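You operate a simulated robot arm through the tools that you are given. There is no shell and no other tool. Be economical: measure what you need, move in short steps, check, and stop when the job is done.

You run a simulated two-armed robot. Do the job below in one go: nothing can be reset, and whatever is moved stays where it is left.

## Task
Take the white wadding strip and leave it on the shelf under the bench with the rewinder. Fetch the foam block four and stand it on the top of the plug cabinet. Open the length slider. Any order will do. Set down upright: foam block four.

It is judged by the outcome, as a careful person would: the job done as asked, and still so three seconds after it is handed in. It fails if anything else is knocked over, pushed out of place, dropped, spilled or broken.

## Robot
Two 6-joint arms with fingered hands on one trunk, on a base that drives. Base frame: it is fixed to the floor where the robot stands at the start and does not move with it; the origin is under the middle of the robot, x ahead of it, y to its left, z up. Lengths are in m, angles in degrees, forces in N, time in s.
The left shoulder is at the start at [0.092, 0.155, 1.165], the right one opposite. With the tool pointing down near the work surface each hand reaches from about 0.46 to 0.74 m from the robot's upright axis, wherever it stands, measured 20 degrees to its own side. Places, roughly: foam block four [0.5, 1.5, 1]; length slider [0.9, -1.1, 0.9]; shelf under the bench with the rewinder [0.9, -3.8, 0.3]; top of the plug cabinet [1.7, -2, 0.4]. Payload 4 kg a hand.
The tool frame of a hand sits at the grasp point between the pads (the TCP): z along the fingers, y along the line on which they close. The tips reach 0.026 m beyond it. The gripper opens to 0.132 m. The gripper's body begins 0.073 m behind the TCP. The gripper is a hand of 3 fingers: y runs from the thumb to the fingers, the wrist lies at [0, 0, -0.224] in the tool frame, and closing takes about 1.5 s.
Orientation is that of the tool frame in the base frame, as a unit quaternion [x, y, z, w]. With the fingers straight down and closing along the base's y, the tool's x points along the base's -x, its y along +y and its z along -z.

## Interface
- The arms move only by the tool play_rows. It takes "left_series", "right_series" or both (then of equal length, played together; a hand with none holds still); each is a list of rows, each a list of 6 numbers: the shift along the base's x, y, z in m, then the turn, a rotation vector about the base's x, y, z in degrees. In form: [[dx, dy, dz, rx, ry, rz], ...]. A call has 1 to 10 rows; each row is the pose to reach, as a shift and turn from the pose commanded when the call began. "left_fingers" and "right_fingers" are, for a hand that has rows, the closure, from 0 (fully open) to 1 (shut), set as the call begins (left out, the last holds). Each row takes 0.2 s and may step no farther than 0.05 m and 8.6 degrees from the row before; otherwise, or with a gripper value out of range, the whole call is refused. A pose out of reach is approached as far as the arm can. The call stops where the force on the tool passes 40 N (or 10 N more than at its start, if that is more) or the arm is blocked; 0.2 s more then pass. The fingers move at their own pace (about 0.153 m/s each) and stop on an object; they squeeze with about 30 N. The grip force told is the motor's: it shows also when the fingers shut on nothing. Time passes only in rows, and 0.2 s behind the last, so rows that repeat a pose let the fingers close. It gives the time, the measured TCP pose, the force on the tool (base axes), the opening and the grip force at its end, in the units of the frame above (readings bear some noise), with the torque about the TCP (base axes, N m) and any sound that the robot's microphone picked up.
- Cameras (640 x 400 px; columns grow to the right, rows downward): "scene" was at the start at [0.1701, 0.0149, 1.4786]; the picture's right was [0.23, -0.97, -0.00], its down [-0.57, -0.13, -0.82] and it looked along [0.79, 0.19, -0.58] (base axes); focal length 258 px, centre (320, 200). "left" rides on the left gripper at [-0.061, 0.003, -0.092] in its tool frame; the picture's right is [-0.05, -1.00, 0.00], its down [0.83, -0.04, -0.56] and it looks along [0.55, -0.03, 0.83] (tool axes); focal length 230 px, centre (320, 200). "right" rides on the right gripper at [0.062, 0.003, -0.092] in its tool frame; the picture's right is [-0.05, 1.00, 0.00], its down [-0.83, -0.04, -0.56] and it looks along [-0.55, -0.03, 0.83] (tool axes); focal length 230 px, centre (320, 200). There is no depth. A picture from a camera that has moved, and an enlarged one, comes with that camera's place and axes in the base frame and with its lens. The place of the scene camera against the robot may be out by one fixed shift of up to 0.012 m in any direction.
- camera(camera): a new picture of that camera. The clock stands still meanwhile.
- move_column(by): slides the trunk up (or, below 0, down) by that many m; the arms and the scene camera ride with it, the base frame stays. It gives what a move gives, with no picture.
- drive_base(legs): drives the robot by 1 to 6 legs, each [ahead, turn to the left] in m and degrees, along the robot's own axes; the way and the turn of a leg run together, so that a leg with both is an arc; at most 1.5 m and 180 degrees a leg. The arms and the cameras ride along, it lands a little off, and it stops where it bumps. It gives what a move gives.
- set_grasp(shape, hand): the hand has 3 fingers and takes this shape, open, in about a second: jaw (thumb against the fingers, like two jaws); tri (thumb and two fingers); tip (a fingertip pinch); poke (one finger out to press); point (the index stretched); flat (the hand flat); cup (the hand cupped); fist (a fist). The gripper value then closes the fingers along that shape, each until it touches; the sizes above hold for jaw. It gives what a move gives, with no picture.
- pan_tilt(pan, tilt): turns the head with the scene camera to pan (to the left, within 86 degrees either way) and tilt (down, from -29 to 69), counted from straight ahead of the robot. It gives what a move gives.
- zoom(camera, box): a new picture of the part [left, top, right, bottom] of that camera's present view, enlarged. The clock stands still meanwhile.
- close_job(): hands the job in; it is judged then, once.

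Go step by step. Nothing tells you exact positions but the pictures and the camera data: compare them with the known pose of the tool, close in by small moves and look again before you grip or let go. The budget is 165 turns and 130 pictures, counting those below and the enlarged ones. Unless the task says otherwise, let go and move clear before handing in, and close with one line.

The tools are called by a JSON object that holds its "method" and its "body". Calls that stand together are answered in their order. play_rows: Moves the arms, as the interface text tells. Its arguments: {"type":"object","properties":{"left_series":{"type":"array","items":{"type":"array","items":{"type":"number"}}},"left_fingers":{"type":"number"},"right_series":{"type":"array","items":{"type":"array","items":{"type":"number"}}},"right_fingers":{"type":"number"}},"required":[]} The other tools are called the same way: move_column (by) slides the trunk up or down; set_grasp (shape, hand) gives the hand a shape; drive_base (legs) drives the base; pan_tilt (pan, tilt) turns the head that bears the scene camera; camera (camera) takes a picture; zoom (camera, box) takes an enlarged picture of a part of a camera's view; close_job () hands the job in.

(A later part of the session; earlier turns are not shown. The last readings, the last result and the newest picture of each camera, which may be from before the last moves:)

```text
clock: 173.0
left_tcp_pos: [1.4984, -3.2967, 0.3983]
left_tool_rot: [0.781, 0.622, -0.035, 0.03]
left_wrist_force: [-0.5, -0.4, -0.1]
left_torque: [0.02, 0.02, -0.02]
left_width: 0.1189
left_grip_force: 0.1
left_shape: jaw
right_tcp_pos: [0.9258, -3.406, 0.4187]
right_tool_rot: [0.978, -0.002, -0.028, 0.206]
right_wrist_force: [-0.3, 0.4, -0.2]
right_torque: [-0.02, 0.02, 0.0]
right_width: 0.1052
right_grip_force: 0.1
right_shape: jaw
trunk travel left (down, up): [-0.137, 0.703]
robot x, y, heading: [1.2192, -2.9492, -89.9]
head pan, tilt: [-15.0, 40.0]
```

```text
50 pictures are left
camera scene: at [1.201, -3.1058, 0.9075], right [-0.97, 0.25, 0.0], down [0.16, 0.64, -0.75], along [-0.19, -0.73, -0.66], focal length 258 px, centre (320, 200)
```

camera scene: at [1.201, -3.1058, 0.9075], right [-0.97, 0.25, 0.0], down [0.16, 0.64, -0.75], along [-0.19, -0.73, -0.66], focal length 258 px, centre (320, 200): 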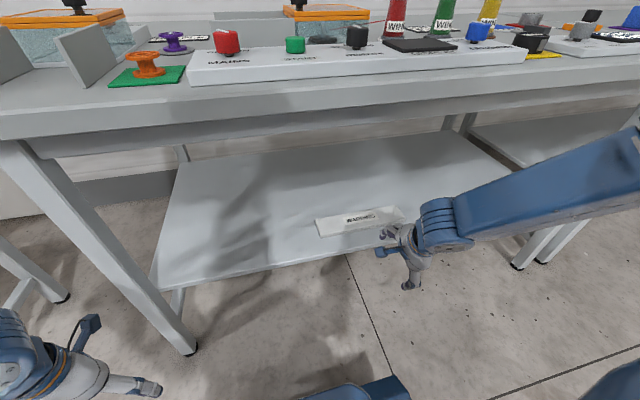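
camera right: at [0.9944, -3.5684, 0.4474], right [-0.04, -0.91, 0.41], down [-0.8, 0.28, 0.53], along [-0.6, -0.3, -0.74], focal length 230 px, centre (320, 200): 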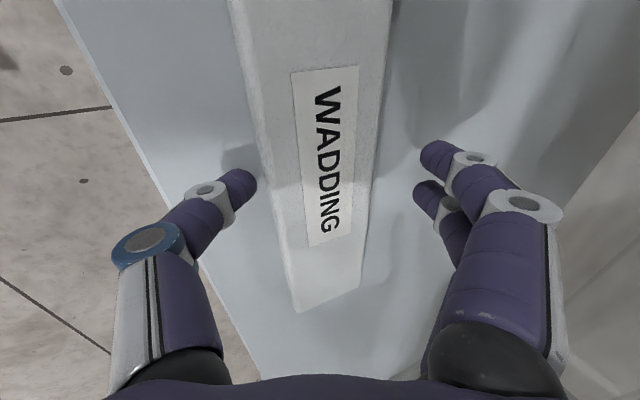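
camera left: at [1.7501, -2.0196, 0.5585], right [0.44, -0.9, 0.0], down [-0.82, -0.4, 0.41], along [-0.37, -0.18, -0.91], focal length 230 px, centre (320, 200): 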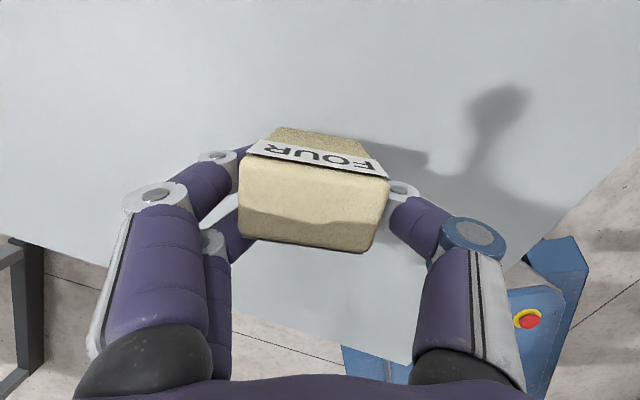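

The strip lies flat on the shelf, clear of the edge. I zoom on the bench label to confirm this is the rewinder, then back away.

{"method": "drive_base", "body": {"legs": [[-0.35, 0]]}}

{"method": "move_column", "body": {"by": 0.6}}

{"method": "camera", "body": {"camera": "scene"}}

{"method": "zoom", "body": {"camera": "scene", "box": [100, 150, 420, 350]}}

```text
clock: 175.3
left_tcp_pos: [1.4934, -2.9601, 0.405]
left_tool_rot: [0.782, 0.62, -0.043, 0.045]
left_wrist_force: [-0.6, 0.2, 0.2]
left_torque: [-0.03, 0.01, 0.01]
left_width: 0.1185
left_grip_force: 0.1
left_shape: jaw
right_tcp_pos: [0.9233, -3.0565, 0.4198]
right_tool_rot: [0.978, -0.003, -0.028, 0.206]
right_wrist_force: [-0.1, -0.4, 0.1]
right_torque: [0.0, -0.01, 0.0]
right_width: 0.1055
right_grip_force: 0.1
right_shape: jaw
trunk travel left (down, up): [-0.137, 0.703]
robot x, y, heading: [1.215, -2.6024, -90.0]
head pan, tilt: [-15.0, 40.0]
```

```text
refused: 0.6 is not a number from -0.4 to 0.4
```

```text
49 pictures are left
camera scene: at [1.1988, -2.7561, 0.9075], right [-0.97, 0.26, 0.0], down [0.17, 0.64, -0.75], along [-0.2, -0.73, -0.66], focal length 258 px, centre (320, 200)
```

scene: 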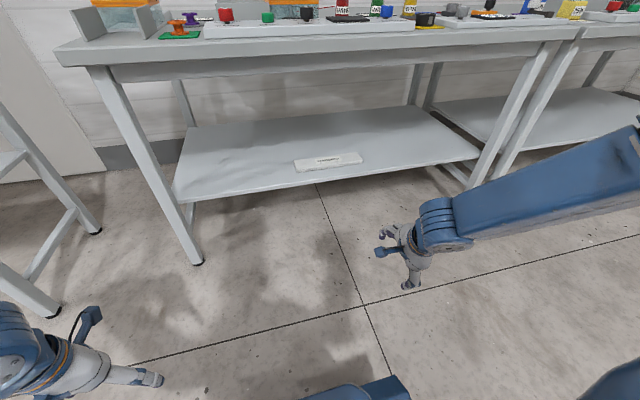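

```text
2.00 times, centred on (260, 250) of scene
camera zoom: at [1.1988, -2.7561, 0.9075], right [-0.97, 0.26, 0.0], down [0.17, 0.64, -0.75], along [-0.2, -0.73, -0.66], focal length 515 px, centre (440, 100)
```

zoom: 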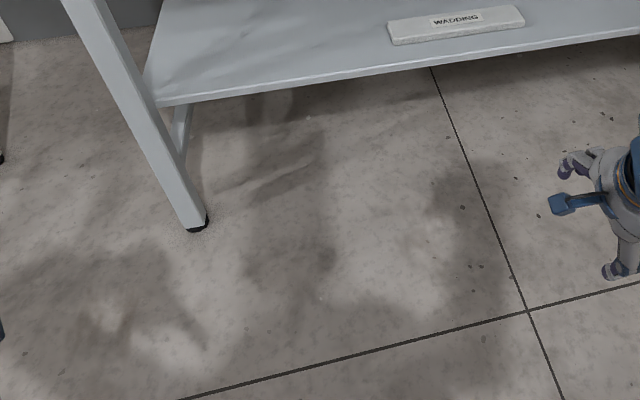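

The wadding is settled. Now the length slider: I raise the trunk, drive around to the south end of the front bench and look.

{"method": "move_column", "body": {"by": 0.4}}

{"method": "move_column", "body": {"by": 0.2}}

{"method": "drive_base", "body": {"legs": [[0, -90]]}}

{"method": "drive_base", "body": {"legs": [[0.4, 0]]}}

{"method": "drive_base", "body": {"legs": [[0, -90]]}}

{"method": "pan_tilt", "body": {"pan": 0, "tilt": 30}}

{"method": "camera", "body": {"camera": "scene"}}

```text
clock: 179.1
left_tcp_pos: [1.4903, -2.9483, 0.7978]
left_tool_rot: [0.781, 0.622, -0.031, 0.033]
left_wrist_force: [0.3, 0.1, 0.8]
left_torque: [-0.01, -0.04, -0.02]
left_width: 0.1189
left_grip_force: 0.1
left_shape: jaw
right_tcp_pos: [0.9249, -3.0498, 0.8288]
right_tool_rot: [0.976, -0.003, -0.027, 0.215]
right_wrist_force: [-0.1, 0.4, 1.0]
right_torque: [0.02, -0.01, 0.01]
right_width: 0.1058
right_grip_force: 0.0
right_shape: jaw
trunk travel left (down, up): [-0.537, 0.303]
robot x, y, heading: [1.2166, -2.6027, -89.7]
head pan, tilt: [-15.0, 40.0]
```

```text
clock: 181.3
left_tcp_pos: [1.4921, -2.9515, 0.9952]
left_tool_rot: [0.78, 0.625, -0.031, 0.033]
left_wrist_force: [-0.1, 0.4, 0.0]
left_torque: [-0.02, 0.01, -0.02]
left_width: 0.1188
left_grip_force: 0.0
left_shape: jaw
right_tcp_pos: [0.9265, -3.0517, 1.0272]
right_tool_rot: [0.976, -0.002, -0.028, 0.216]
right_wrist_force: [-0.2, -0.9, 0.5]
right_torque: [0.0, -0.01, 0.02]
right_width: 0.1054
right_grip_force: 0.1
right_shape: jaw
trunk travel left (down, up): [-0.737, 0.103]
robot x, y, heading: [1.2167, -2.6047, -90.0]
head pan, tilt: [-15.0, 40.0]
```

```text
clock: 184.6
left_tcp_pos: [0.9492, -2.9723, 1.0031]
left_tool_rot: [0.997, 0.056, -0.058, 0.019]
left_wrist_force: [0.2, -0.1, -0.3]
left_torque: [0.0, 0.02, -0.02]
left_width: 0.1186
left_grip_force: 0.1
left_shape: jaw
right_tcp_pos: [0.7349, -2.449, 1.0138]
right_tool_rot: [0.78, -0.594, -0.143, 0.135]
right_wrist_force: [0.0, -0.1, -0.7]
right_torque: [-0.03, -0.01, -0.04]
right_width: 0.1056
right_grip_force: 0.1
right_shape: jaw
trunk travel left (down, up): [-0.737, 0.103]
robot x, y, heading: [1.2144, -2.6137, -164.0]
head pan, tilt: [-15.0, 40.0]
stopped in leg 1: the robot was blocked; the commanded pose is now the measured one
```

```text
clock: 187.1
left_tcp_pos: [0.5729, -3.0887, 1.0052]
left_tool_rot: [0.996, 0.06, -0.057, 0.021]
left_wrist_force: [-0.2, -0.1, 0.3]
left_torque: [-0.02, -0.01, 0.0]
left_width: 0.1188
left_grip_force: 0.1
left_shape: jaw
right_tcp_pos: [0.3531, -2.5674, 1.0128]
right_tool_rot: [0.784, -0.588, -0.144, 0.138]
right_wrist_force: [0.6, -0.2, 0.4]
right_torque: [0.01, 0.01, -0.03]
right_width: 0.1054
right_grip_force: 0.1
right_shape: jaw
trunk travel left (down, up): [-0.737, 0.103]
robot x, y, heading: [0.8312, -2.7256, -163.0]
head pan, tilt: [-15.0, 40.0]
```

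```text
clock: 190.2
left_tcp_pos: [0.398, -2.6307, 1.0077]
left_tool_rot: [0.876, -0.48, -0.051, -0.007]
left_wrist_force: [0.8, 0.0, -0.7]
left_torque: [0.02, -0.01, 0.06]
left_width: 0.1187
left_grip_force: 0.0
left_shape: jaw
right_tcp_pos: [0.7988, -2.2242, 1.0095]
right_tool_rot: [-0.303, 0.934, 0.188, -0.017]
right_wrist_force: [-0.1, 0.5, -0.8]
right_torque: [-0.01, 0.06, 0.0]
right_width: 0.1055
right_grip_force: 0.1
right_shape: jaw
trunk travel left (down, up): [-0.737, 0.103]
robot x, y, heading: [0.8293, -2.7305, 130.1]
head pan, tilt: [-15.0, 40.0]
stopped in leg 1: the robot was blocked; the commanded pose is now the measured one
```

```text
clock: 191.0
left_tcp_pos: [0.3989, -2.6309, 1.009]
left_tool_rot: [0.875, -0.481, -0.051, -0.006]
left_wrist_force: [-0.8, -0.5, -0.8]
left_torque: [-0.04, 0.03, 0.01]
left_width: 0.1188
left_grip_force: 0.1
left_shape: jaw
right_tcp_pos: [0.7982, -2.224, 1.0089]
right_tool_rot: [-0.303, 0.934, 0.186, -0.018]
right_wrist_force: [-0.8, -0.1, 0.6]
right_torque: [0.02, -0.02, 0.01]
right_width: 0.1055
right_grip_force: 0.1
right_shape: jaw
trunk travel left (down, up): [-0.737, 0.103]
robot x, y, heading: [0.8242, -2.7269, 129.9]
head pan, tilt: [0.0, 30.0]
```

```text
47 pictures are left
camera scene: at [0.7262, -2.6037, 1.5225], right [0.77, 0.64, 0.0], down [0.33, -0.4, -0.86], along [-0.55, 0.66, -0.52], focal length 258 px, centre (320, 200)
```

scene: 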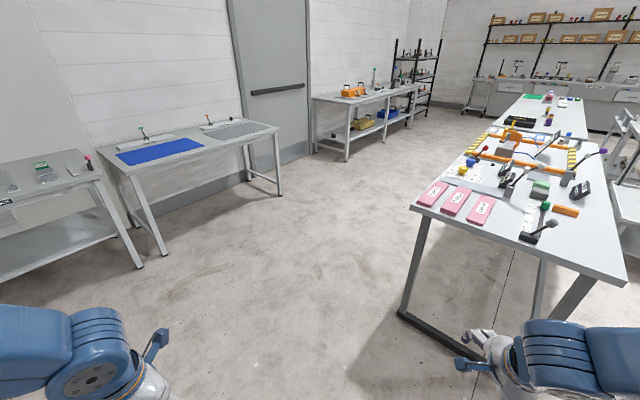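

{"method": "drive_base", "body": {"legs": [[0, -40]]}}

{"method": "drive_base", "body": {"legs": [[0.5, 0]]}}

{"method": "pan_tilt", "body": {"pan": 0, "tilt": 35}}

{"method": "camera", "body": {"camera": "scene"}}

```text
clock: 193.2
left_tcp_pos: [0.5663, -2.3789, 1.0117]
left_tool_rot: [-0.651, 0.757, 0.039, 0.021]
left_wrist_force: [0.1, -0.7, -0.1]
left_torque: [0.01, -0.01, 0.01]
left_width: 0.1191
left_grip_force: 0.1
left_shape: jaw
right_tcp_pos: [1.1217, -2.3213, 1.0132]
right_tool_rot: [0.02, 0.982, 0.18, 0.045]
right_wrist_force: [-0.3, 0.2, -0.9]
right_torque: [0.01, -0.01, 0.0]
right_width: 0.1057
right_grip_force: 0.2
right_shape: jaw
trunk travel left (down, up): [-0.737, 0.103]
robot x, y, heading: [0.8266, -2.7306, 89.9]
head pan, tilt: [0.0, 30.0]
```

```text
clock: 196.2
left_tcp_pos: [0.5617, -1.8835, 1.0114]
left_tool_rot: [-0.661, 0.749, 0.043, 0.021]
left_wrist_force: [-0.7, -0.4, -0.8]
left_torque: [0.0, -0.01, 0.03]
left_width: 0.1186
left_grip_force: 0.1
left_shape: jaw
right_tcp_pos: [1.1275, -1.8279, 1.009]
right_tool_rot: [0.037, 0.982, 0.176, 0.051]
right_wrist_force: [-0.7, 0.1, -0.1]
right_torque: [-0.02, -0.05, 0.04]
right_width: 0.1055
right_grip_force: 0.0
right_shape: jaw
trunk travel left (down, up): [-0.737, 0.103]
robot x, y, heading: [0.8236, -2.2317, 90.3]
head pan, tilt: [0.0, 30.0]
```

```text
clock: 196.8
left_tcp_pos: [0.5594, -1.8822, 1.0109]
left_tool_rot: [-0.67, 0.741, 0.046, 0.021]
left_wrist_force: [0.0, -0.1, -0.3]
left_torque: [-0.01, -0.02, 0.02]
left_width: 0.1186
left_grip_force: 0.0
left_shape: jaw
right_tcp_pos: [1.1338, -1.8295, 1.0051]
right_tool_rot: [0.06, 0.982, 0.172, 0.059]
right_wrist_force: [0.4, -0.6, -0.2]
right_torque: [0.0, -0.04, 0.0]
right_width: 0.1056
right_grip_force: 0.1
right_shape: jaw
trunk travel left (down, up): [-0.737, 0.103]
robot x, y, heading: [0.824, -2.2375, 90.4]
head pan, tilt: [0.0, 35.0]
```

```text
46 pictures are left
camera scene: at [0.8282, -2.0701, 1.5148], right [1.0, 0.0, 0.0], down [0.0, -0.59, -0.81], along [0.0, 0.81, -0.59], focal length 258 px, centre (320, 200)
```

scene: 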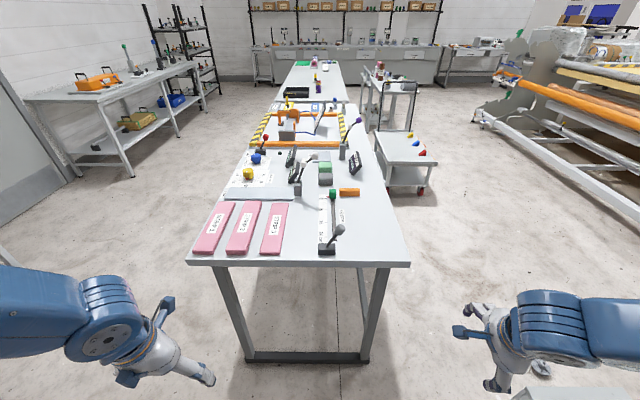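

{"method": "zoom", "body": {"camera": "scene", "box": [230, 130, 390, 262]}}

```text
3.03 times, centred on (310, 196) of scene
camera zoom: at [0.8282, -2.0701, 1.5148], right [1.0, 0.0, 0.0], down [0.0, -0.59, -0.81], along [0.0, 0.81, -0.59], focal length 781 px, centre (350, 212)
```

zoom: 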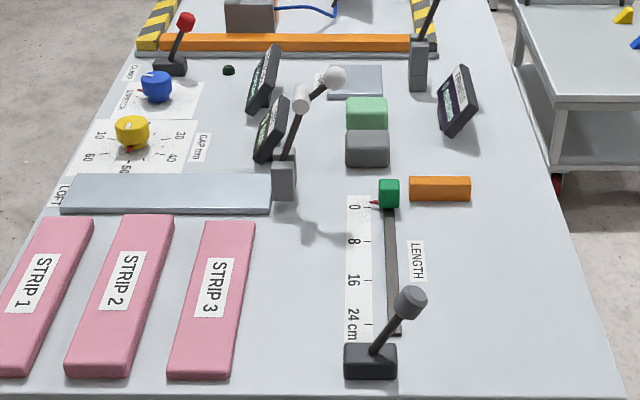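

The length slider is a green knob at 0 on a slot running south, toward us, to 24 cm. It sits at about (0.882, −1.167) and ends at about y = −1.407, next to a leaning grey lever at about (0.89, −1.45). I'll push the knob from its north side with the closed left hand, so I raise the trunk and drive closer.

{"method": "move_column", "body": {"by": 0.09}}

{"method": "drive_base", "body": {"legs": [[0, -25]]}}

{"method": "drive_base", "body": {"legs": [[0.4, 0]]}}

{"method": "drive_base", "body": {"legs": [[0, 25]]}}

{"method": "pan_tilt", "body": {"pan": 10, "tilt": 50}}

{"method": "camera", "body": {"camera": "scene"}}

```text
clock: 198.1
left_tcp_pos: [0.56, -1.8795, 1.1011]
left_tool_rot: [-0.671, 0.74, 0.047, 0.021]
left_wrist_force: [-0.9, 0.3, 0.3]
left_torque: [0.02, 0.01, 0.03]
left_width: 0.1189
left_grip_force: 0.0
left_shape: jaw
right_tcp_pos: [1.1354, -1.8289, 1.0943]
right_tool_rot: [0.061, 0.982, 0.171, 0.06]
right_wrist_force: [0.2, -0.3, 1.2]
right_torque: [0.0, -0.01, 0.01]
right_width: 0.1055
right_grip_force: 0.0
right_shape: jaw
trunk travel left (down, up): [-0.827, 0.013]
robot x, y, heading: [0.8237, -2.234, 90.1]
head pan, tilt: [0.0, 35.0]
```

```text
clock: 199.8
left_tcp_pos: [0.7356, -1.8046, 1.1026]
left_tool_rot: [-0.487, 0.873, 0.035, 0.025]
left_wrist_force: [0.3, -0.6, 0.5]
left_torque: [0.0, 0.0, -0.01]
left_width: 0.1188
left_grip_force: 0.1
left_shape: jaw
right_tcp_pos: [1.2693, -1.9923, 1.0984]
right_tool_rot: [0.256, 0.95, 0.154, 0.091]
right_wrist_force: [0.3, -0.1, -0.5]
right_torque: [0.01, -0.01, -0.02]
right_width: 0.1056
right_grip_force: 0.1
right_shape: jaw
trunk travel left (down, up): [-0.827, 0.013]
robot x, y, heading: [0.8236, -2.2328, 65.3]
head pan, tilt: [0.0, 35.0]
```

```text
clock: 202.3
left_tcp_pos: [0.9052, -1.4364, 1.1031]
left_tool_rot: [-0.495, 0.867, 0.04, 0.028]
left_wrist_force: [-0.4, -0.4, -0.8]
left_torque: [0.0, -0.01, 0.0]
left_width: 0.1189
left_grip_force: 0.0
left_shape: jaw
right_tcp_pos: [1.4451, -1.6339, 1.0949]
right_tool_rot: [0.278, 0.944, 0.148, 0.098]
right_wrist_force: [0.2, 0.1, -0.3]
right_torque: [0.01, 0.01, -0.02]
right_width: 0.1056
right_grip_force: 0.1
right_shape: jaw
trunk travel left (down, up): [-0.827, 0.013]
robot x, y, heading: [0.9933, -1.8624, 65.1]
head pan, tilt: [0.0, 35.0]
```

```text
clock: 203.9
left_tcp_pos: [0.7385, -1.5087, 1.1026]
left_tool_rot: [-0.671, 0.74, 0.043, 0.014]
left_wrist_force: [0.6, -0.5, 0.0]
left_torque: [-0.01, -0.01, 0.01]
left_width: 0.1187
left_grip_force: 0.1
left_shape: jaw
right_tcp_pos: [1.3102, -1.468, 1.0964]
right_tool_rot: [0.08, 0.982, 0.156, 0.067]
right_wrist_force: [0.1, 0.3, -0.3]
right_torque: [0.02, 0.02, -0.01]
right_width: 0.1055
right_grip_force: 0.0
right_shape: jaw
trunk travel left (down, up): [-0.827, 0.013]
robot x, y, heading: [0.9928, -1.8618, 89.6]
head pan, tilt: [0.0, 35.0]
```

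```text
clock: 204.7
left_tcp_pos: [0.7344, -1.5081, 1.1024]
left_tool_rot: [-0.679, 0.732, 0.047, 0.016]
left_wrist_force: [-0.4, 0.4, -0.1]
left_torque: [0.01, 0.0, 0.01]
left_width: 0.1187
left_grip_force: 0.2
left_shape: jaw
right_tcp_pos: [1.3178, -1.4714, 1.0926]
right_tool_rot: [0.1, 0.98, 0.152, 0.076]
right_wrist_force: [0.1, 0.0, -0.1]
right_torque: [0.01, 0.01, -0.03]
right_width: 0.1055
right_grip_force: 0.1
right_shape: jaw
trunk travel left (down, up): [-0.827, 0.013]
robot x, y, heading: [0.9911, -1.8623, 89.6]
head pan, tilt: [10.0, 50.0]
```

```text
44 pictures are left
camera scene: at [0.9853, -1.7116, 1.5833], right [0.99, 0.17, 0.0], down [0.13, -0.77, -0.63], along [-0.11, 0.62, -0.78], focal length 258 px, centre (320, 200)
```

scene: 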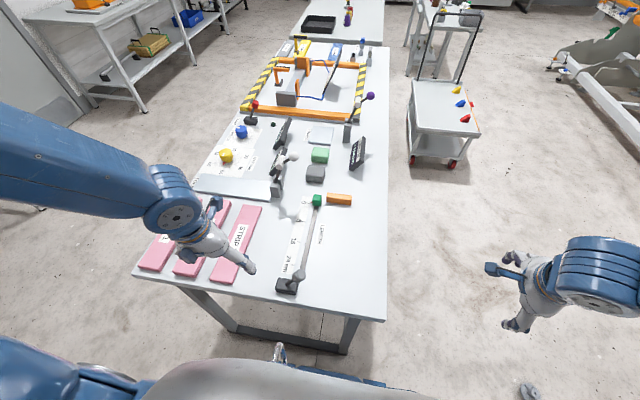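

{"method": "zoom", "body": {"camera": "scene", "box": [250, 130, 390, 300]}}

```text
2.35 times, centred on (320, 215) of scene
camera zoom: at [0.9853, -1.7116, 1.5833], right [0.99, 0.17, 0.0], down [0.13, -0.77, -0.63], along [-0.11, 0.62, -0.78], focal length 606 px, centre (320, 165)
```

zoom: 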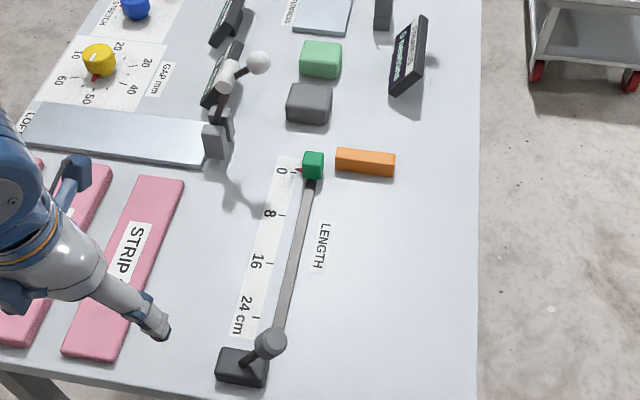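

The slider knob is at (0.877, −1.158), its slot end at y≈−1.406, and the lever knob at about (0.888, −1.466, 0.96). I drive 5 cm closer, then move the closed left hand above the spot just north of the green knob.

{"method": "drive_base", "body": {"legs": [[0.05, 0]]}}

{"method": "play_rows", "body": {"left_series": [[0.02, 0.045, 0, 0, 0, 0], [0.04, 0.09, 0, 0, 0, 0], [0.06, 0.135, 0, 0, 0, 0], [0.08, 0.18, 0, 0, 0, 0], [0.1, 0.225, 0, 0, 0, 0], [0.12, 0.27, 0, 0, 0, 0], [0.14, 0.315, 0, 0, 0, 0], [0.14, 0.345, 0, 0, 0, 0], [0.14, 0.345, 0, 0, 0, 0]], "left_fingers": 1}}

{"method": "camera", "body": {"camera": "scene"}}

{"method": "camera", "body": {"camera": "left"}}

```text
clock: 205.6
left_tcp_pos: [0.7382, -1.4686, 1.1054]
left_tool_rot: [-0.678, 0.733, 0.051, 0.019]
left_wrist_force: [0.2, 0.4, 0.1]
left_torque: [0.07, 0.01, -0.02]
left_width: 0.1188
left_grip_force: 0.0
left_shape: jaw
right_tcp_pos: [1.3196, -1.4325, 1.0965]
right_tool_rot: [0.102, 0.98, 0.157, 0.073]
right_wrist_force: [-0.1, -0.6, -0.4]
right_torque: [0.04, -0.01, 0.0]
right_width: 0.1058
right_grip_force: 0.0
right_shape: jaw
trunk travel left (down, up): [-0.827, 0.013]
robot x, y, heading: [0.9968, -1.8138, 89.4]
head pan, tilt: [10.0, 50.0]
```

```text
clock: 207.5
left_tcp_pos: [0.8753, -1.1497, 1.1208]
left_tool_rot: [-0.68, 0.73, 0.062, 0.026]
left_wrist_force: [1.0, 0.7, -0.5]
left_torque: [0.02, -0.02, 0.01]
left_width: 0.0
left_grip_force: 30.1
left_shape: jaw
right_tcp_pos: [1.335, -1.4317, 1.0823]
right_tool_rot: [0.151, 0.974, 0.138, 0.092]
right_wrist_force: [0.7, 0.2, -0.5]
right_torque: [0.01, 0.02, -0.05]
right_width: 0.1057
right_grip_force: 0.0
right_shape: jaw
trunk travel left (down, up): [-0.827, 0.013]
robot x, y, heading: [0.9968, -1.8128, 89.3]
head pan, tilt: [10.0, 50.0]
stopped in row 9 (left hand): the arm was blocked; the commanded pose is now the measured one
```

```text
42 pictures are left
camera scene: at [0.9879, -1.6611, 1.5833], right [0.99, 0.17, 0.0], down [0.13, -0.77, -0.63], along [-0.11, 0.62, -0.78], focal length 258 px, centre (320, 200)
```

scene: 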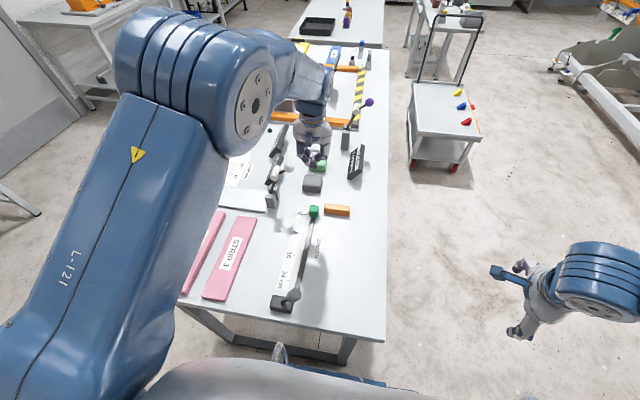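

```text
41 pictures are left
camera left: at [0.8824, -1.1003, 1.2203], right [1.0, -0.01, -0.05], down [0.01, -0.89, 0.45], along [-0.05, -0.45, -0.89], focal length 230 px, centre (320, 200)
```

left: 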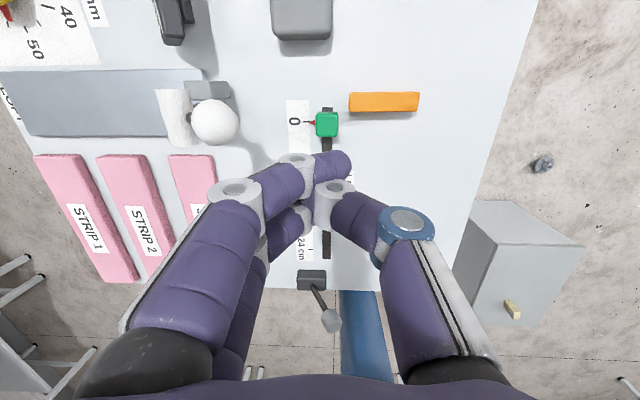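

A tall white-knobbed lever at about (0.80, −1.124, 1.05) would be close to the wide side of the hand. I'll level the hand and yaw it about 85°, so its wide axis lies along y and it stays narrow in x.

{"method": "play_rows", "body": {"left_series": [[0.003, 0.015, 0, -2.4, -0.9, 0], [0.006, 0.03, 0, -4.8, -1.8, 0], [0.008, 0.045, 0, -7.3, -2.6, 0], [0.008, 0.045, 0, -7.3, -2.6, 0]]}}

{"method": "play_rows", "body": {"left_series": [[0, 0, 0, 0, 0, 8], [0, 0, 0, 0, 0, 16], [0, 0, 0, 0, 0, 24], [0, 0, 0, 0, 0, 32], [0, 0, 0, 0, 0, 40], [0, 0, 0, 0, 0, 48], [0, 0, 0, 0, 0, 56], [0, 0, 0, 0, 0, 64], [0, 0, 0, 0, 0, 72], [0, 0, 0, 0, 0, 80]]}}

{"method": "camera", "body": {"camera": "left"}}

{"method": "camera", "body": {"camera": "scene"}}

```text
clock: 207.8
left_tcp_pos: [0.8773, -1.161, 1.133]
left_tool_rot: [-0.681, 0.729, 0.061, 0.028]
left_wrist_force: [-0.9, 0.1, -0.1]
left_torque: [-0.01, 0.02, -0.02]
left_width: 0.0
left_grip_force: 29.7
left_shape: jaw
right_tcp_pos: [1.3436, -1.439, 1.077]
right_tool_rot: [0.177, 0.971, 0.13, 0.1]
right_wrist_force: [0.7, 0.4, -0.1]
right_torque: [-0.04, 0.0, -0.03]
right_width: 0.1055
right_grip_force: 0.0
right_shape: jaw
trunk travel left (down, up): [-0.827, 0.013]
robot x, y, heading: [0.9954, -1.8159, 89.4]
head pan, tilt: [10.0, 50.0]
stopped in row 1 (left hand): the arm was blocked; the commanded pose is now the measured one
```

```text
clock: 208.2
left_tcp_pos: [0.8767, -1.1832, 1.1459]
left_tool_rot: [-0.703, 0.707, 0.07, 0.034]
left_wrist_force: [0.1, -0.9, -0.9]
left_torque: [0.01, 0.03, -0.03]
left_width: 0.0
left_grip_force: 30.4
left_shape: jaw
right_tcp_pos: [1.3505, -1.4481, 1.0723]
right_tool_rot: [0.203, 0.965, 0.122, 0.109]
right_wrist_force: [-0.4, -1.3, -0.2]
right_torque: [0.01, -0.02, 0.01]
right_width: 0.1058
right_grip_force: 0.1
right_shape: jaw
trunk travel left (down, up): [-0.827, 0.013]
robot x, y, heading: [0.9949, -1.8147, 89.5]
head pan, tilt: [10.0, 50.0]
stopped in row 1 (left hand): the arm was blocked; the commanded pose is now the measured one
```

```text
40 pictures are left
camera left: at [0.88, -1.1351, 1.247], right [1.0, 0.05, -0.04], down [0.06, -0.9, 0.43], along [-0.02, -0.43, -0.9], focal length 230 px, centre (320, 200)
```

left: 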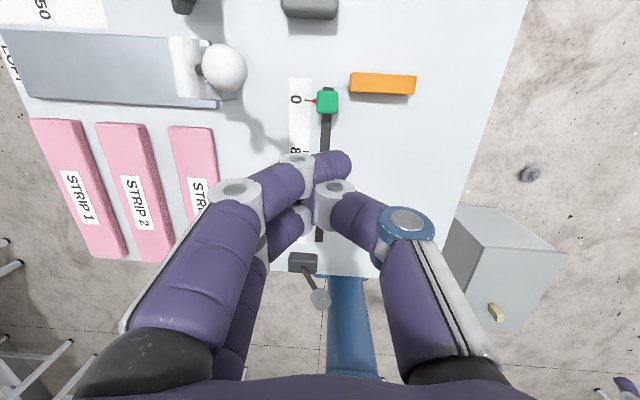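

```text
39 pictures are left
camera scene: at [0.989, -1.6633, 1.5835], right [0.99, 0.17, 0.0], down [0.13, -0.77, -0.63], along [-0.11, 0.62, -0.78], focal length 258 px, centre (320, 200)
```

scene: 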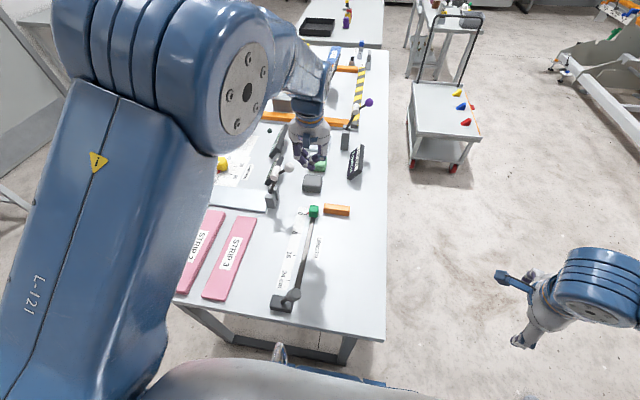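

From this position the arm is at its upper reach. I'll lower the trunk to a more natural height, and lean the hand toward the east so its body clears the white-knobbed lever.

{"method": "play_rows", "body": {"left_series": [[0.01, -0.03, 0, 0, 0, 0], [0.02, -0.05, 0, 0, 0, 0], [0.02, -0.05, 0, 0, 0, 0]]}}

{"method": "move_column", "body": {"by": -0.1}}

{"method": "play_rows", "body": {"left_series": [[0, 0, 0, 0, 5, 0], [0, 0, 0, 0, 10, 0], [0, 0, 0, 0, 15, 0], [0, 0, 0, 0, 20, 0], [0, 0, 0, 0, 20, 0]]}}

{"method": "camera", "body": {"camera": "left"}}

{"method": "camera", "body": {"camera": "scene"}}

```text
clock: 209.0
left_tcp_pos: [0.8844, -1.2252, 1.15]
left_tool_rot: [0.719, -0.692, -0.045, -0.054]
left_wrist_force: [0.5, 0.1, 0.7]
left_torque: [0.04, 0.01, 0.02]
left_width: 0.0
left_grip_force: 30.0
left_shape: jaw
right_tcp_pos: [1.35, -1.4457, 1.0697]
right_tool_rot: [0.202, 0.965, 0.122, 0.111]
right_wrist_force: [0.3, 0.6, -0.4]
right_torque: [0.0, 0.02, -0.01]
right_width: 0.1057
right_grip_force: 0.0
right_shape: jaw
trunk travel left (down, up): [-0.827, 0.013]
robot x, y, heading: [0.9909, -1.8142, 89.5]
head pan, tilt: [10.0, 50.0]
```

```text
clock: 210.3
left_tcp_pos: [0.8841, -1.224, 1.0561]
left_tool_rot: [0.718, -0.692, -0.05, -0.055]
left_wrist_force: [-0.1, -0.1, 0.1]
left_torque: [-0.01, 0.04, -0.01]
left_width: 0.0
left_grip_force: 29.7
left_shape: jaw
right_tcp_pos: [1.3489, -1.4464, 0.9729]
right_tool_rot: [0.199, 0.966, 0.122, 0.11]
right_wrist_force: [1.0, 0.0, 0.1]
right_torque: [0.02, 0.01, 0.0]
right_width: 0.1057
right_grip_force: 0.0
right_shape: jaw
trunk travel left (down, up): [-0.727, 0.113]
robot x, y, heading: [0.9933, -1.8096, 89.3]
head pan, tilt: [10.0, 50.0]
```

```text
clock: 211.7
left_tcp_pos: [0.8245, -1.2125, 1.0687]
left_tool_rot: [0.722, -0.673, -0.152, 0.053]
left_wrist_force: [0.2, -0.2, 0.9]
left_torque: [0.04, 0.05, 0.01]
left_width: 0.0004
left_grip_force: 30.1
left_shape: jaw
left hand out of reach, approached as far as the arm can: row 1, 2, 3, 4, 5
right_tcp_pos: [1.3562, -1.4559, 0.9664]
right_tool_rot: [0.224, 0.96, 0.115, 0.119]
right_wrist_force: [-0.8, 0.2, 0.3]
right_torque: [0.0, 0.04, 0.0]
right_width: 0.1056
right_grip_force: 0.2
right_shape: jaw
trunk travel left (down, up): [-0.727, 0.113]
robot x, y, heading: [0.9956, -1.8157, 89.4]
head pan, tilt: [10.0, 50.0]
stopped in row 5 (left hand): the arm was blocked; the commanded pose is now the measured one
```

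```text
38 pictures are left
camera left: at [0.847, -1.1632, 1.1666], right [0.95, 0.14, -0.28], down [0.24, -0.89, 0.39], along [-0.19, -0.44, -0.88], focal length 230 px, centre (320, 200)
```

left: 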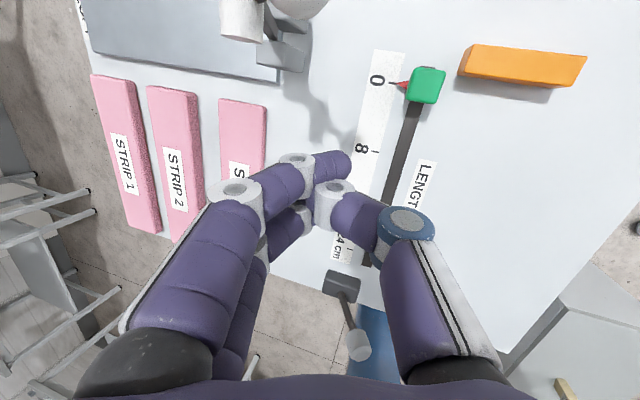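

```text
37 pictures are left
camera scene: at [0.9881, -1.664, 1.4834], right [0.99, 0.17, 0.0], down [0.13, -0.77, -0.63], along [-0.11, 0.62, -0.78], focal length 258 px, centre (320, 200)
```

scene: 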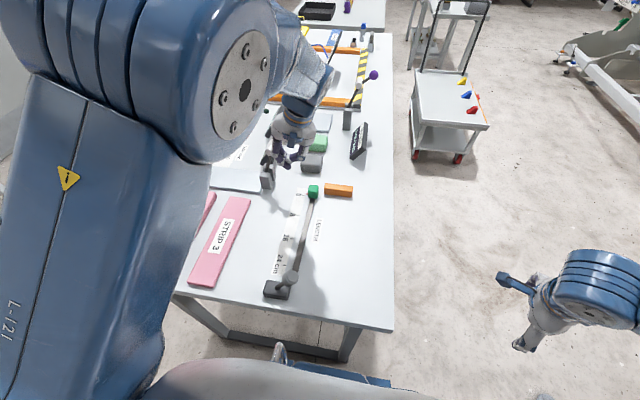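

The left arm can't lean that way here. Approaching from the east side with the right hand is better, because the hand is then narrow in x and can lean north away from both levers. I retract and drive around the cabinet.

{"method": "play_rows", "body": {"left_series": [[0, -0.04, 0.01, 0, 0, 0], [0, -0.08, 0.02, 0, -4, 0], [-0.02, -0.12, 0.03, 0, -8, 0], [-0.04, -0.16, 0.03, 0, -12, 0], [-0.05, -0.2, 0.03, 0, -16, 0], [-0.06, -0.24, 0.03, 0, -16, 0], [-0.06, -0.27, 0.03, 0, -16, 0]]}}

{"method": "move_column", "body": {"by": 0.1}}

{"method": "drive_base", "body": {"legs": [[-0.65, 0]]}}

{"method": "drive_base", "body": {"legs": [[0, -95]]}}

```text
clock: 213.3
left_tcp_pos: [0.7703, -1.4254, 1.0274]
left_tool_rot: [0.73, -0.681, -0.052, -0.026]
left_wrist_force: [-0.4, -0.4, -0.2]
left_torque: [0.0, 0.02, 0.0]
left_width: 0.0
left_grip_force: 30.2
left_shape: jaw
left hand out of reach, approached as far as the arm can: row 4, 5, 6, 7
right_tcp_pos: [1.3559, -1.4547, 0.9691]
right_tool_rot: [0.223, 0.961, 0.116, 0.118]
right_wrist_force: [0.5, 0.1, -0.2]
right_torque: [0.0, 0.01, 0.01]
right_width: 0.1058
right_grip_force: 0.0
right_shape: jaw
trunk travel left (down, up): [-0.727, 0.113]
robot x, y, heading: [0.9948, -1.8121, 89.7]
head pan, tilt: [10.0, 50.0]
```

```text
clock: 214.6
left_tcp_pos: [0.771, -1.424, 1.1258]
left_tool_rot: [0.731, -0.681, -0.051, -0.024]
left_wrist_force: [0.8, -0.4, 0.9]
left_torque: [0.0, -0.03, 0.0]
left_width: 0.0001
left_grip_force: 30.2
left_shape: jaw
right_tcp_pos: [1.3557, -1.4528, 1.0671]
right_tool_rot: [0.225, 0.96, 0.114, 0.119]
right_wrist_force: [-0.2, 0.6, -0.2]
right_torque: [-0.04, 0.01, -0.01]
right_width: 0.1054
right_grip_force: 0.0
right_shape: jaw
trunk travel left (down, up): [-0.827, 0.013]
robot x, y, heading: [0.9935, -1.816, 89.4]
head pan, tilt: [10.0, 50.0]
```

```text
clock: 218.2
left_tcp_pos: [0.7651, -2.0694, 1.126]
left_tool_rot: [0.732, -0.679, -0.051, -0.025]
left_wrist_force: [-0.3, 0.6, 0.5]
left_torque: [0.01, -0.04, 0.01]
left_width: 0.0
left_grip_force: 29.8
left_shape: jaw
right_tcp_pos: [1.3507, -2.0957, 1.0669]
right_tool_rot: [0.223, 0.961, 0.114, 0.118]
right_wrist_force: [1.0, 0.1, -0.7]
right_torque: [-0.04, -0.01, 0.04]
right_width: 0.1056
right_grip_force: 0.0
right_shape: jaw
trunk travel left (down, up): [-0.827, 0.013]
robot x, y, heading: [0.9911, -2.4577, 89.6]
head pan, tilt: [10.0, 50.0]
```

```text
clock: 221.6
left_tcp_pos: [1.2704, -2.1366, 1.106]
left_tool_rot: [-0.172, 0.984, 0.021, 0.036]
left_wrist_force: [0.3, 0.3, -0.3]
left_torque: [0.0, -0.04, -0.01]
left_width: 0.0001
left_grip_force: 29.9
left_shape: jaw
right_tcp_pos: [1.4284, -2.7033, 1.068]
right_tool_rot: [0.783, 0.599, -0.002, 0.167]
right_wrist_force: [0.2, 0.5, -0.9]
right_torque: [-0.03, 0.02, 0.02]
right_width: 0.1055
right_grip_force: 0.0
right_shape: jaw
trunk travel left (down, up): [-0.827, 0.013]
robot x, y, heading: [0.9899, -2.4504, 15.5]
head pan, tilt: [10.0, 50.0]
stopped in leg 1: the robot was blocked; the commanded pose is now the measured one
```

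{"method": "drive_base", "body": {"legs": [[0, -27]]}}

{"method": "drive_base", "body": {"legs": [[1.4, 0]]}}

{"method": "drive_base", "body": {"legs": [[0, 100]]}}

{"method": "pan_tilt", "body": {"pan": 20, "tilt": 35}}

{"method": "camera", "body": {"camera": "scene"}}

```text
clock: 223.3
left_tcp_pos: [1.3758, -2.2927, 1.1068]
left_tool_rot: [0.058, 0.998, 0.014, 0.033]
left_wrist_force: [-0.4, 0.0, 0.4]
left_torque: [0.01, -0.01, -0.01]
left_width: 0.0001
left_grip_force: 29.9
left_shape: jaw
right_tcp_pos: [1.2741, -2.8681, 1.0748]
right_tool_rot: [0.893, 0.419, -0.033, 0.16]
right_wrist_force: [-0.1, -0.1, -0.7]
right_torque: [0.03, 0.04, -0.01]
right_width: 0.1056
right_grip_force: 0.1
right_shape: jaw
trunk travel left (down, up): [-0.827, 0.013]
robot x, y, heading: [0.9915, -2.4477, -11.1]
head pan, tilt: [10.0, 50.0]
```

```text
clock: 230.4
left_tcp_pos: [2.7811, -2.5517, 1.1068]
left_tool_rot: [0.052, 0.998, 0.011, 0.041]
left_wrist_force: [1.2, 0.0, -0.2]
left_torque: [-0.01, -0.03, -0.01]
left_width: 0.0002
left_grip_force: 30.2
left_shape: jaw
right_tcp_pos: [2.6769, -3.1292, 1.0691]
right_tool_rot: [0.899, 0.404, -0.044, 0.161]
right_wrist_force: [0.3, -0.4, -0.8]
right_torque: [-0.01, 0.03, -0.02]
right_width: 0.1054
right_grip_force: 0.2
right_shape: jaw
trunk travel left (down, up): [-0.827, 0.013]
robot x, y, heading: [2.3984, -2.709, -10.1]
head pan, tilt: [10.0, 50.0]
```

```text
clock: 232.9
left_tcp_pos: [2.5776, -2.3312, 1.1072]
left_tool_rot: [-0.305, 0.951, 0.026, 0.038]
left_wrist_force: [0.7, 0.0, 0.0]
left_torque: [-0.01, -0.01, 0.01]
left_width: 0.0
left_grip_force: 30.0
left_shape: jaw
right_tcp_pos: [2.8785, -2.8418, 1.0703]
right_tool_rot: [0.724, 0.671, -0.006, 0.163]
right_wrist_force: [0.1, 0.8, -0.5]
right_torque: [-0.01, 0.01, 0.01]
right_width: 0.1054
right_grip_force: 0.1
right_shape: jaw
trunk travel left (down, up): [-0.827, 0.013]
robot x, y, heading: [2.4016, -2.7131, 32.2]
head pan, tilt: [10.0, 50.0]
stopped in leg 1: the robot was blocked; the commanded pose is now the measured one
```

```text
clock: 233.7
left_tcp_pos: [2.5759, -2.332, 1.1064]
left_tool_rot: [-0.306, 0.951, 0.026, 0.038]
left_wrist_force: [-0.1, 0.5, 0.2]
left_torque: [0.02, 0.03, -0.02]
left_width: 0.0002
left_grip_force: 30.4
left_shape: jaw
right_tcp_pos: [2.8793, -2.8412, 1.0714]
right_tool_rot: [0.724, 0.671, -0.007, 0.162]
right_wrist_force: [0.3, -0.6, -0.8]
right_torque: [-0.01, 0.0, 0.0]
right_width: 0.1056
right_grip_force: 0.1
right_shape: jaw
trunk travel left (down, up): [-0.827, 0.013]
robot x, y, heading: [2.4027, -2.7115, 32.2]
head pan, tilt: [20.0, 35.0]
```

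```text
36 pictures are left
camera scene: at [2.5271, -2.604, 1.6048], right [0.79, -0.61, -0.01], down [-0.36, -0.46, -0.81], along [0.49, 0.64, -0.59], focal length 258 px, centre (320, 200)
```

scene: 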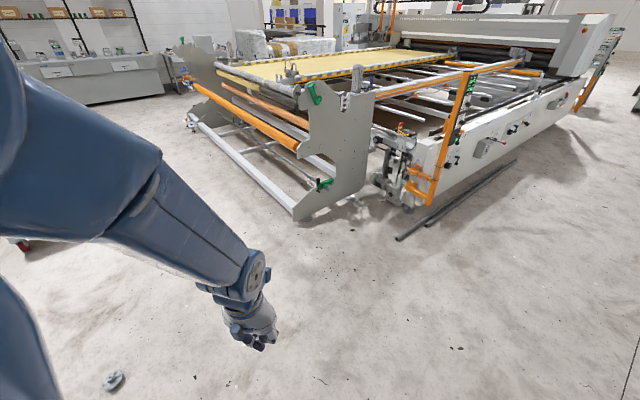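

There is a small object on the floor near (1.97, −1.48) that I must avoid. I go north along x≈2.4 to y≈−0.85, then west.

{"method": "drive_base", "body": {"legs": [[0, 58]]}}

{"method": "drive_base", "body": {"legs": [[1.0, 0]]}}

{"method": "drive_base", "body": {"legs": [[0.85, 0]]}}

{"method": "drive_base", "body": {"legs": [[0, 90]]}}

{"method": "pan_tilt", "body": {"pan": 15, "tilt": 35}}

{"method": "camera", "body": {"camera": "scene"}}

```text
clock: 236.1
left_tcp_pos: [2.2452, -2.3223, 1.1072]
left_tool_rot: [-0.656, 0.754, 0.039, 0.021]
left_wrist_force: [-0.3, 0.8, -0.8]
left_torque: [-0.03, -0.03, 0.02]
left_width: 0.0001
left_grip_force: 30.0
left_shape: jaw
right_tcp_pos: [2.8235, -2.4606, 1.0755]
right_tool_rot: [0.42, 0.893, 0.042, 0.154]
right_wrist_force: [0.0, -0.4, 0.3]
right_torque: [-0.01, -0.01, -0.04]
right_width: 0.1058
right_grip_force: 0.0
right_shape: jaw
trunk travel left (down, up): [-0.827, 0.013]
robot x, y, heading: [2.4036, -2.7145, 78.7]
head pan, tilt: [20.0, 35.0]
stopped in leg 1: the robot was blocked; the commanded pose is now the measured one
```

```text
clock: 241.3
left_tcp_pos: [2.4299, -1.346, 1.1071]
left_tool_rot: [-0.661, 0.749, 0.04, 0.021]
left_wrist_force: [0.0, 0.6, -0.1]
left_torque: [0.0, 0.02, 0.03]
left_width: 0.0
left_grip_force: 30.0
left_shape: jaw
right_tcp_pos: [3.0094, -1.4748, 1.0758]
right_tool_rot: [0.412, 0.897, 0.044, 0.152]
right_wrist_force: [-0.5, 0.1, -0.3]
right_torque: [0.03, 0.02, 0.0]
right_width: 0.1057
right_grip_force: 0.0
right_shape: jaw
trunk travel left (down, up): [-0.827, 0.013]
robot x, y, heading: [2.5908, -1.7352, 79.4]
head pan, tilt: [20.0, 35.0]
```

```text
clock: 245.8
left_tcp_pos: [2.5753, -0.5162, 1.1072]
left_tool_rot: [-0.664, 0.746, 0.044, 0.028]
left_wrist_force: [0.6, 0.0, -0.7]
left_torque: [-0.02, -0.01, 0.01]
left_width: 0.0001
left_grip_force: 30.4
left_shape: jaw
right_tcp_pos: [3.1575, -0.6514, 1.0719]
right_tool_rot: [0.43, 0.888, 0.037, 0.16]
right_wrist_force: [0.2, 0.0, 0.7]
right_torque: [0.01, 0.05, 0.0]
right_width: 0.1056
right_grip_force: 0.0
right_shape: jaw
trunk travel left (down, up): [-0.827, 0.013]
robot x, y, heading: [2.7389, -0.9091, 80.3]
head pan, tilt: [20.0, 35.0]
```

```text
clock: 248.4
left_tcp_pos: [2.3349, -0.7844, 1.1075]
left_tool_rot: [0.919, -0.39, -0.057, -0.007]
left_wrist_force: [-0.1, -0.5, -0.9]
left_torque: [0.03, -0.01, -0.01]
left_width: 0.0
left_grip_force: 30.2
left_shape: jaw
right_tcp_pos: [2.82, -0.4297, 1.0725]
right_tool_rot: [0.054, 0.984, 0.084, 0.145]
right_wrist_force: [-0.4, -0.2, -0.8]
right_torque: [0.02, 0.01, 0.0]
right_width: 0.1057
right_grip_force: 0.1
right_shape: jaw
trunk travel left (down, up): [-0.827, 0.013]
robot x, y, heading: [2.7476, -0.9022, 131.1]
head pan, tilt: [20.0, 35.0]
stopped in leg 1: the robot was blocked; the commanded pose is now the measured one
```

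```text
clock: 249.1
left_tcp_pos: [2.3335, -0.7855, 1.1075]
left_tool_rot: [0.919, -0.39, -0.056, -0.006]
left_wrist_force: [-0.1, -0.1, -0.3]
left_torque: [0.0, 0.01, -0.03]
left_width: 0.0
left_grip_force: 29.8
left_shape: jaw
right_tcp_pos: [2.8199, -0.4292, 1.0731]
right_tool_rot: [0.054, 0.984, 0.084, 0.144]
right_wrist_force: [0.6, -0.9, 0.5]
right_torque: [0.01, -0.01, 0.02]
right_width: 0.1056
right_grip_force: 0.0
right_shape: jaw
trunk travel left (down, up): [-0.827, 0.013]
robot x, y, heading: [2.748, -0.9, 131.1]
head pan, tilt: [15.0, 35.0]
```

```text
35 pictures are left
camera scene: at [2.6242, -0.7969, 1.6048], right [0.56, 0.83, 0.0], down [0.48, -0.33, -0.81], along [-0.67, 0.45, -0.59], focal length 258 px, centre (320, 200)
```

scene: 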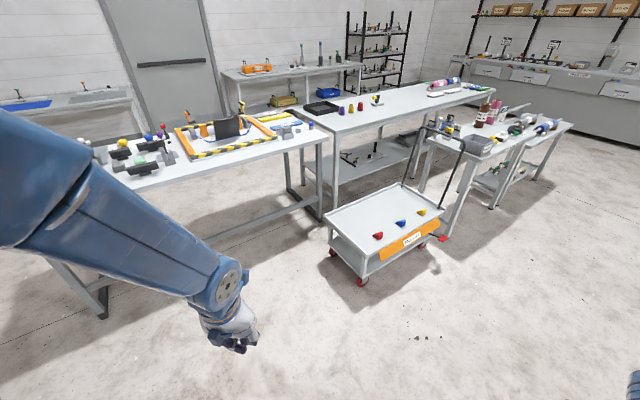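

The way west is clear at y≈−0.9 to −1.25, staying about 0.34 m from the floor object. I turn and drive to about (1.52, −1.25), facing the bench from the east.

{"method": "drive_base", "body": {"legs": [[0, 35]]}}

{"method": "drive_base", "body": {"legs": [[0, 30]]}}

{"method": "pan_tilt", "body": {"pan": 0, "tilt": 45}}

{"method": "camera", "body": {"camera": "scene"}}

```text
clock: 251.2
left_tcp_pos: [2.3457, -1.0411, 1.1082]
left_tool_rot: [0.994, -0.095, -0.045, 0.013]
left_wrist_force: [0.8, 0.2, 0.3]
left_torque: [-0.01, 0.0, -0.04]
left_width: 0.0004
left_grip_force: 30.1
left_shape: jaw
right_tcp_pos: [2.531, -0.4732, 1.0783]
right_tool_rot: [-0.259, 0.953, 0.119, 0.106]
right_wrist_force: [-0.2, -0.2, 0.4]
right_torque: [0.0, -0.01, 0.03]
right_width: 0.1055
right_grip_force: 0.1
right_shape: jaw
trunk travel left (down, up): [-0.827, 0.013]
robot x, y, heading: [2.7444, -0.9028, 165.5]
head pan, tilt: [15.0, 35.0]
```

```text
clock: 253.0
left_tcp_pos: [2.472, -1.2211, 1.1081]
left_tool_rot: [0.985, 0.167, -0.037, 0.025]
left_wrist_force: [-0.8, 0.0, 0.4]
left_torque: [-0.03, -0.05, -0.01]
left_width: 0.0
left_grip_force: 29.9
left_shape: jaw
right_tcp_pos: [2.3497, -0.6359, 1.0821]
right_tool_rot: [-0.49, 0.857, 0.139, 0.077]
right_wrist_force: [0.9, -0.6, -0.7]
right_torque: [0.02, 0.04, -0.04]
right_width: 0.1054
right_grip_force: 0.1
right_shape: jaw
trunk travel left (down, up): [-0.827, 0.013]
robot x, y, heading: [2.7434, -0.8977, -164.3]
head pan, tilt: [15.0, 35.0]
```

```text
clock: 253.8
left_tcp_pos: [2.4686, -1.2236, 1.1068]
left_tool_rot: [0.984, 0.169, -0.044, 0.026]
left_wrist_force: [0.1, -0.5, 0.1]
left_torque: [0.03, -0.01, 0.03]
left_width: 0.0001
left_grip_force: 29.5
left_shape: jaw
right_tcp_pos: [2.3552, -0.6316, 1.0778]
right_tool_rot: [-0.468, 0.868, 0.142, 0.087]
right_wrist_force: [-0.5, 0.2, 1.0]
right_torque: [0.0, -0.01, -0.01]
right_width: 0.1055
right_grip_force: 0.1
right_shape: jaw
trunk travel left (down, up): [-0.827, 0.013]
robot x, y, heading: [2.7448, -0.8949, -164.2]
head pan, tilt: [0.0, 45.0]
```

```text
34 pictures are left
camera scene: at [2.5954, -0.947, 1.5902], right [-0.27, 0.96, 0.0], down [0.69, 0.2, -0.69], along [-0.67, -0.19, -0.72], focal length 258 px, centre (320, 200)
```

scene: 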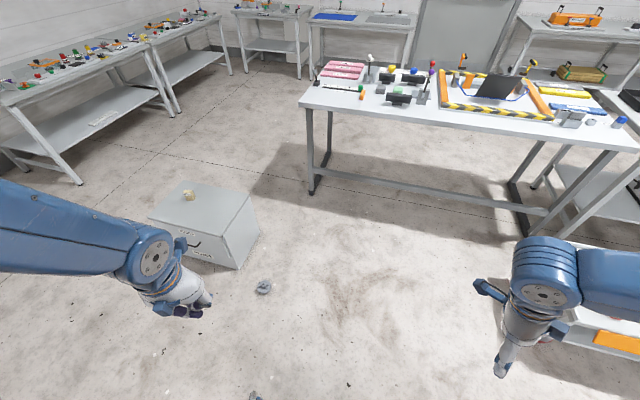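

{"method": "zoom", "body": {"camera": "scene", "box": [150, 170, 240, 226]}}

{"method": "drive_base", "body": {"legs": [[1.27, 0]]}}

{"method": "drive_base", "body": {"legs": [[0, -16]]}}

{"method": "pan_tilt", "body": {"pan": 0, "tilt": 50}}

{"method": "camera", "body": {"camera": "scene"}}

```text
7.11 times, centred on (195, 198) of scene
camera zoom: at [2.5954, -0.947, 1.5902], right [-0.27, 0.96, 0.0], down [0.69, 0.2, -0.69], along [-0.67, -0.19, -0.72], focal length 1832 px, centre (1209, 214)
```

zoom: 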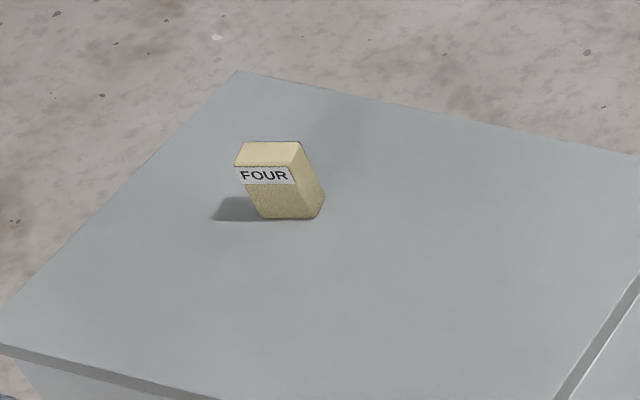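

```text
clock: 260.2
left_tcp_pos: [1.2479, -1.5674, 1.108]
left_tool_rot: [0.984, 0.17, -0.047, 0.026]
left_wrist_force: [0.1, 0.3, 0.2]
left_torque: [-0.01, 0.01, 0.01]
left_width: 0.0
left_grip_force: 29.9
left_shape: jaw
right_tcp_pos: [1.1343, -0.9779, 1.0776]
right_tool_rot: [-0.468, 0.868, 0.14, 0.087]
right_wrist_force: [-0.3, 0.5, 0.8]
right_torque: [0.02, -0.01, 0.01]
right_width: 0.1057
right_grip_force: 0.0
right_shape: jaw
trunk travel left (down, up): [-0.827, 0.013]
robot x, y, heading: [1.5263, -1.2409, -164.1]
head pan, tilt: [0.0, 45.0]
```

```text
clock: 261.5
left_tcp_pos: [1.1671, -1.4783, 1.107]
left_tool_rot: [0.998, 0.031, -0.046, 0.02]
left_wrist_force: [0.2, -0.1, -0.4]
left_torque: [-0.02, 0.01, -0.02]
left_width: 0.0002
left_grip_force: 29.9
left_shape: jaw
right_tcp_pos: [1.225, -0.8822, 1.0792]
right_tool_rot: [-0.333, 0.928, 0.124, 0.112]
right_wrist_force: [-0.7, -0.4, -0.5]
right_torque: [0.01, 0.03, -0.01]
right_width: 0.1055
right_grip_force: 0.0
right_shape: jaw
trunk travel left (down, up): [-0.827, 0.013]
robot x, y, heading: [1.5217, -1.241, 179.8]
head pan, tilt: [0.0, 45.0]
```

```text
clock: 262.2
left_tcp_pos: [1.1648, -1.4775, 1.1074]
left_tool_rot: [0.998, 0.032, -0.055, 0.018]
left_wrist_force: [-0.5, 0.2, 0.5]
left_torque: [0.0, 0.03, -0.02]
left_width: 0.0001
left_grip_force: 29.7
left_shape: jaw
right_tcp_pos: [1.2316, -0.8806, 1.0755]
right_tool_rot: [-0.31, 0.935, 0.124, 0.123]
right_wrist_force: [-1.3, 0.0, -0.4]
right_torque: [0.01, 0.01, 0.02]
right_width: 0.1056
right_grip_force: 0.0
right_shape: jaw
trunk travel left (down, up): [-0.827, 0.013]
robot x, y, heading: [1.5233, -1.2458, 179.7]
head pan, tilt: [0.0, 50.0]
```

```text
32 pictures are left
camera scene: at [1.3714, -1.2473, 1.5833], right [0.01, 1.0, 0.0], down [0.78, 0.0, -0.63], along [-0.63, 0.0, -0.78], focal length 258 px, centre (320, 200)
```

scene: 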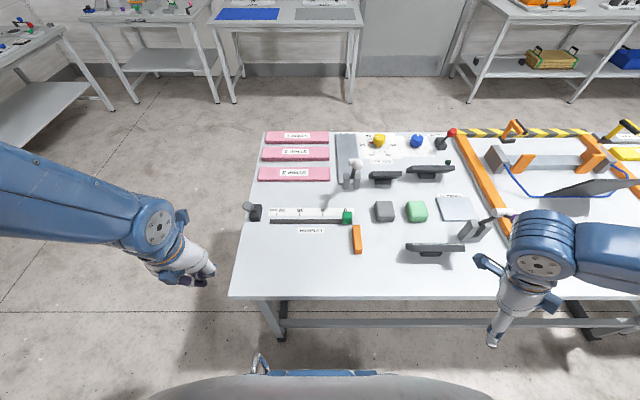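

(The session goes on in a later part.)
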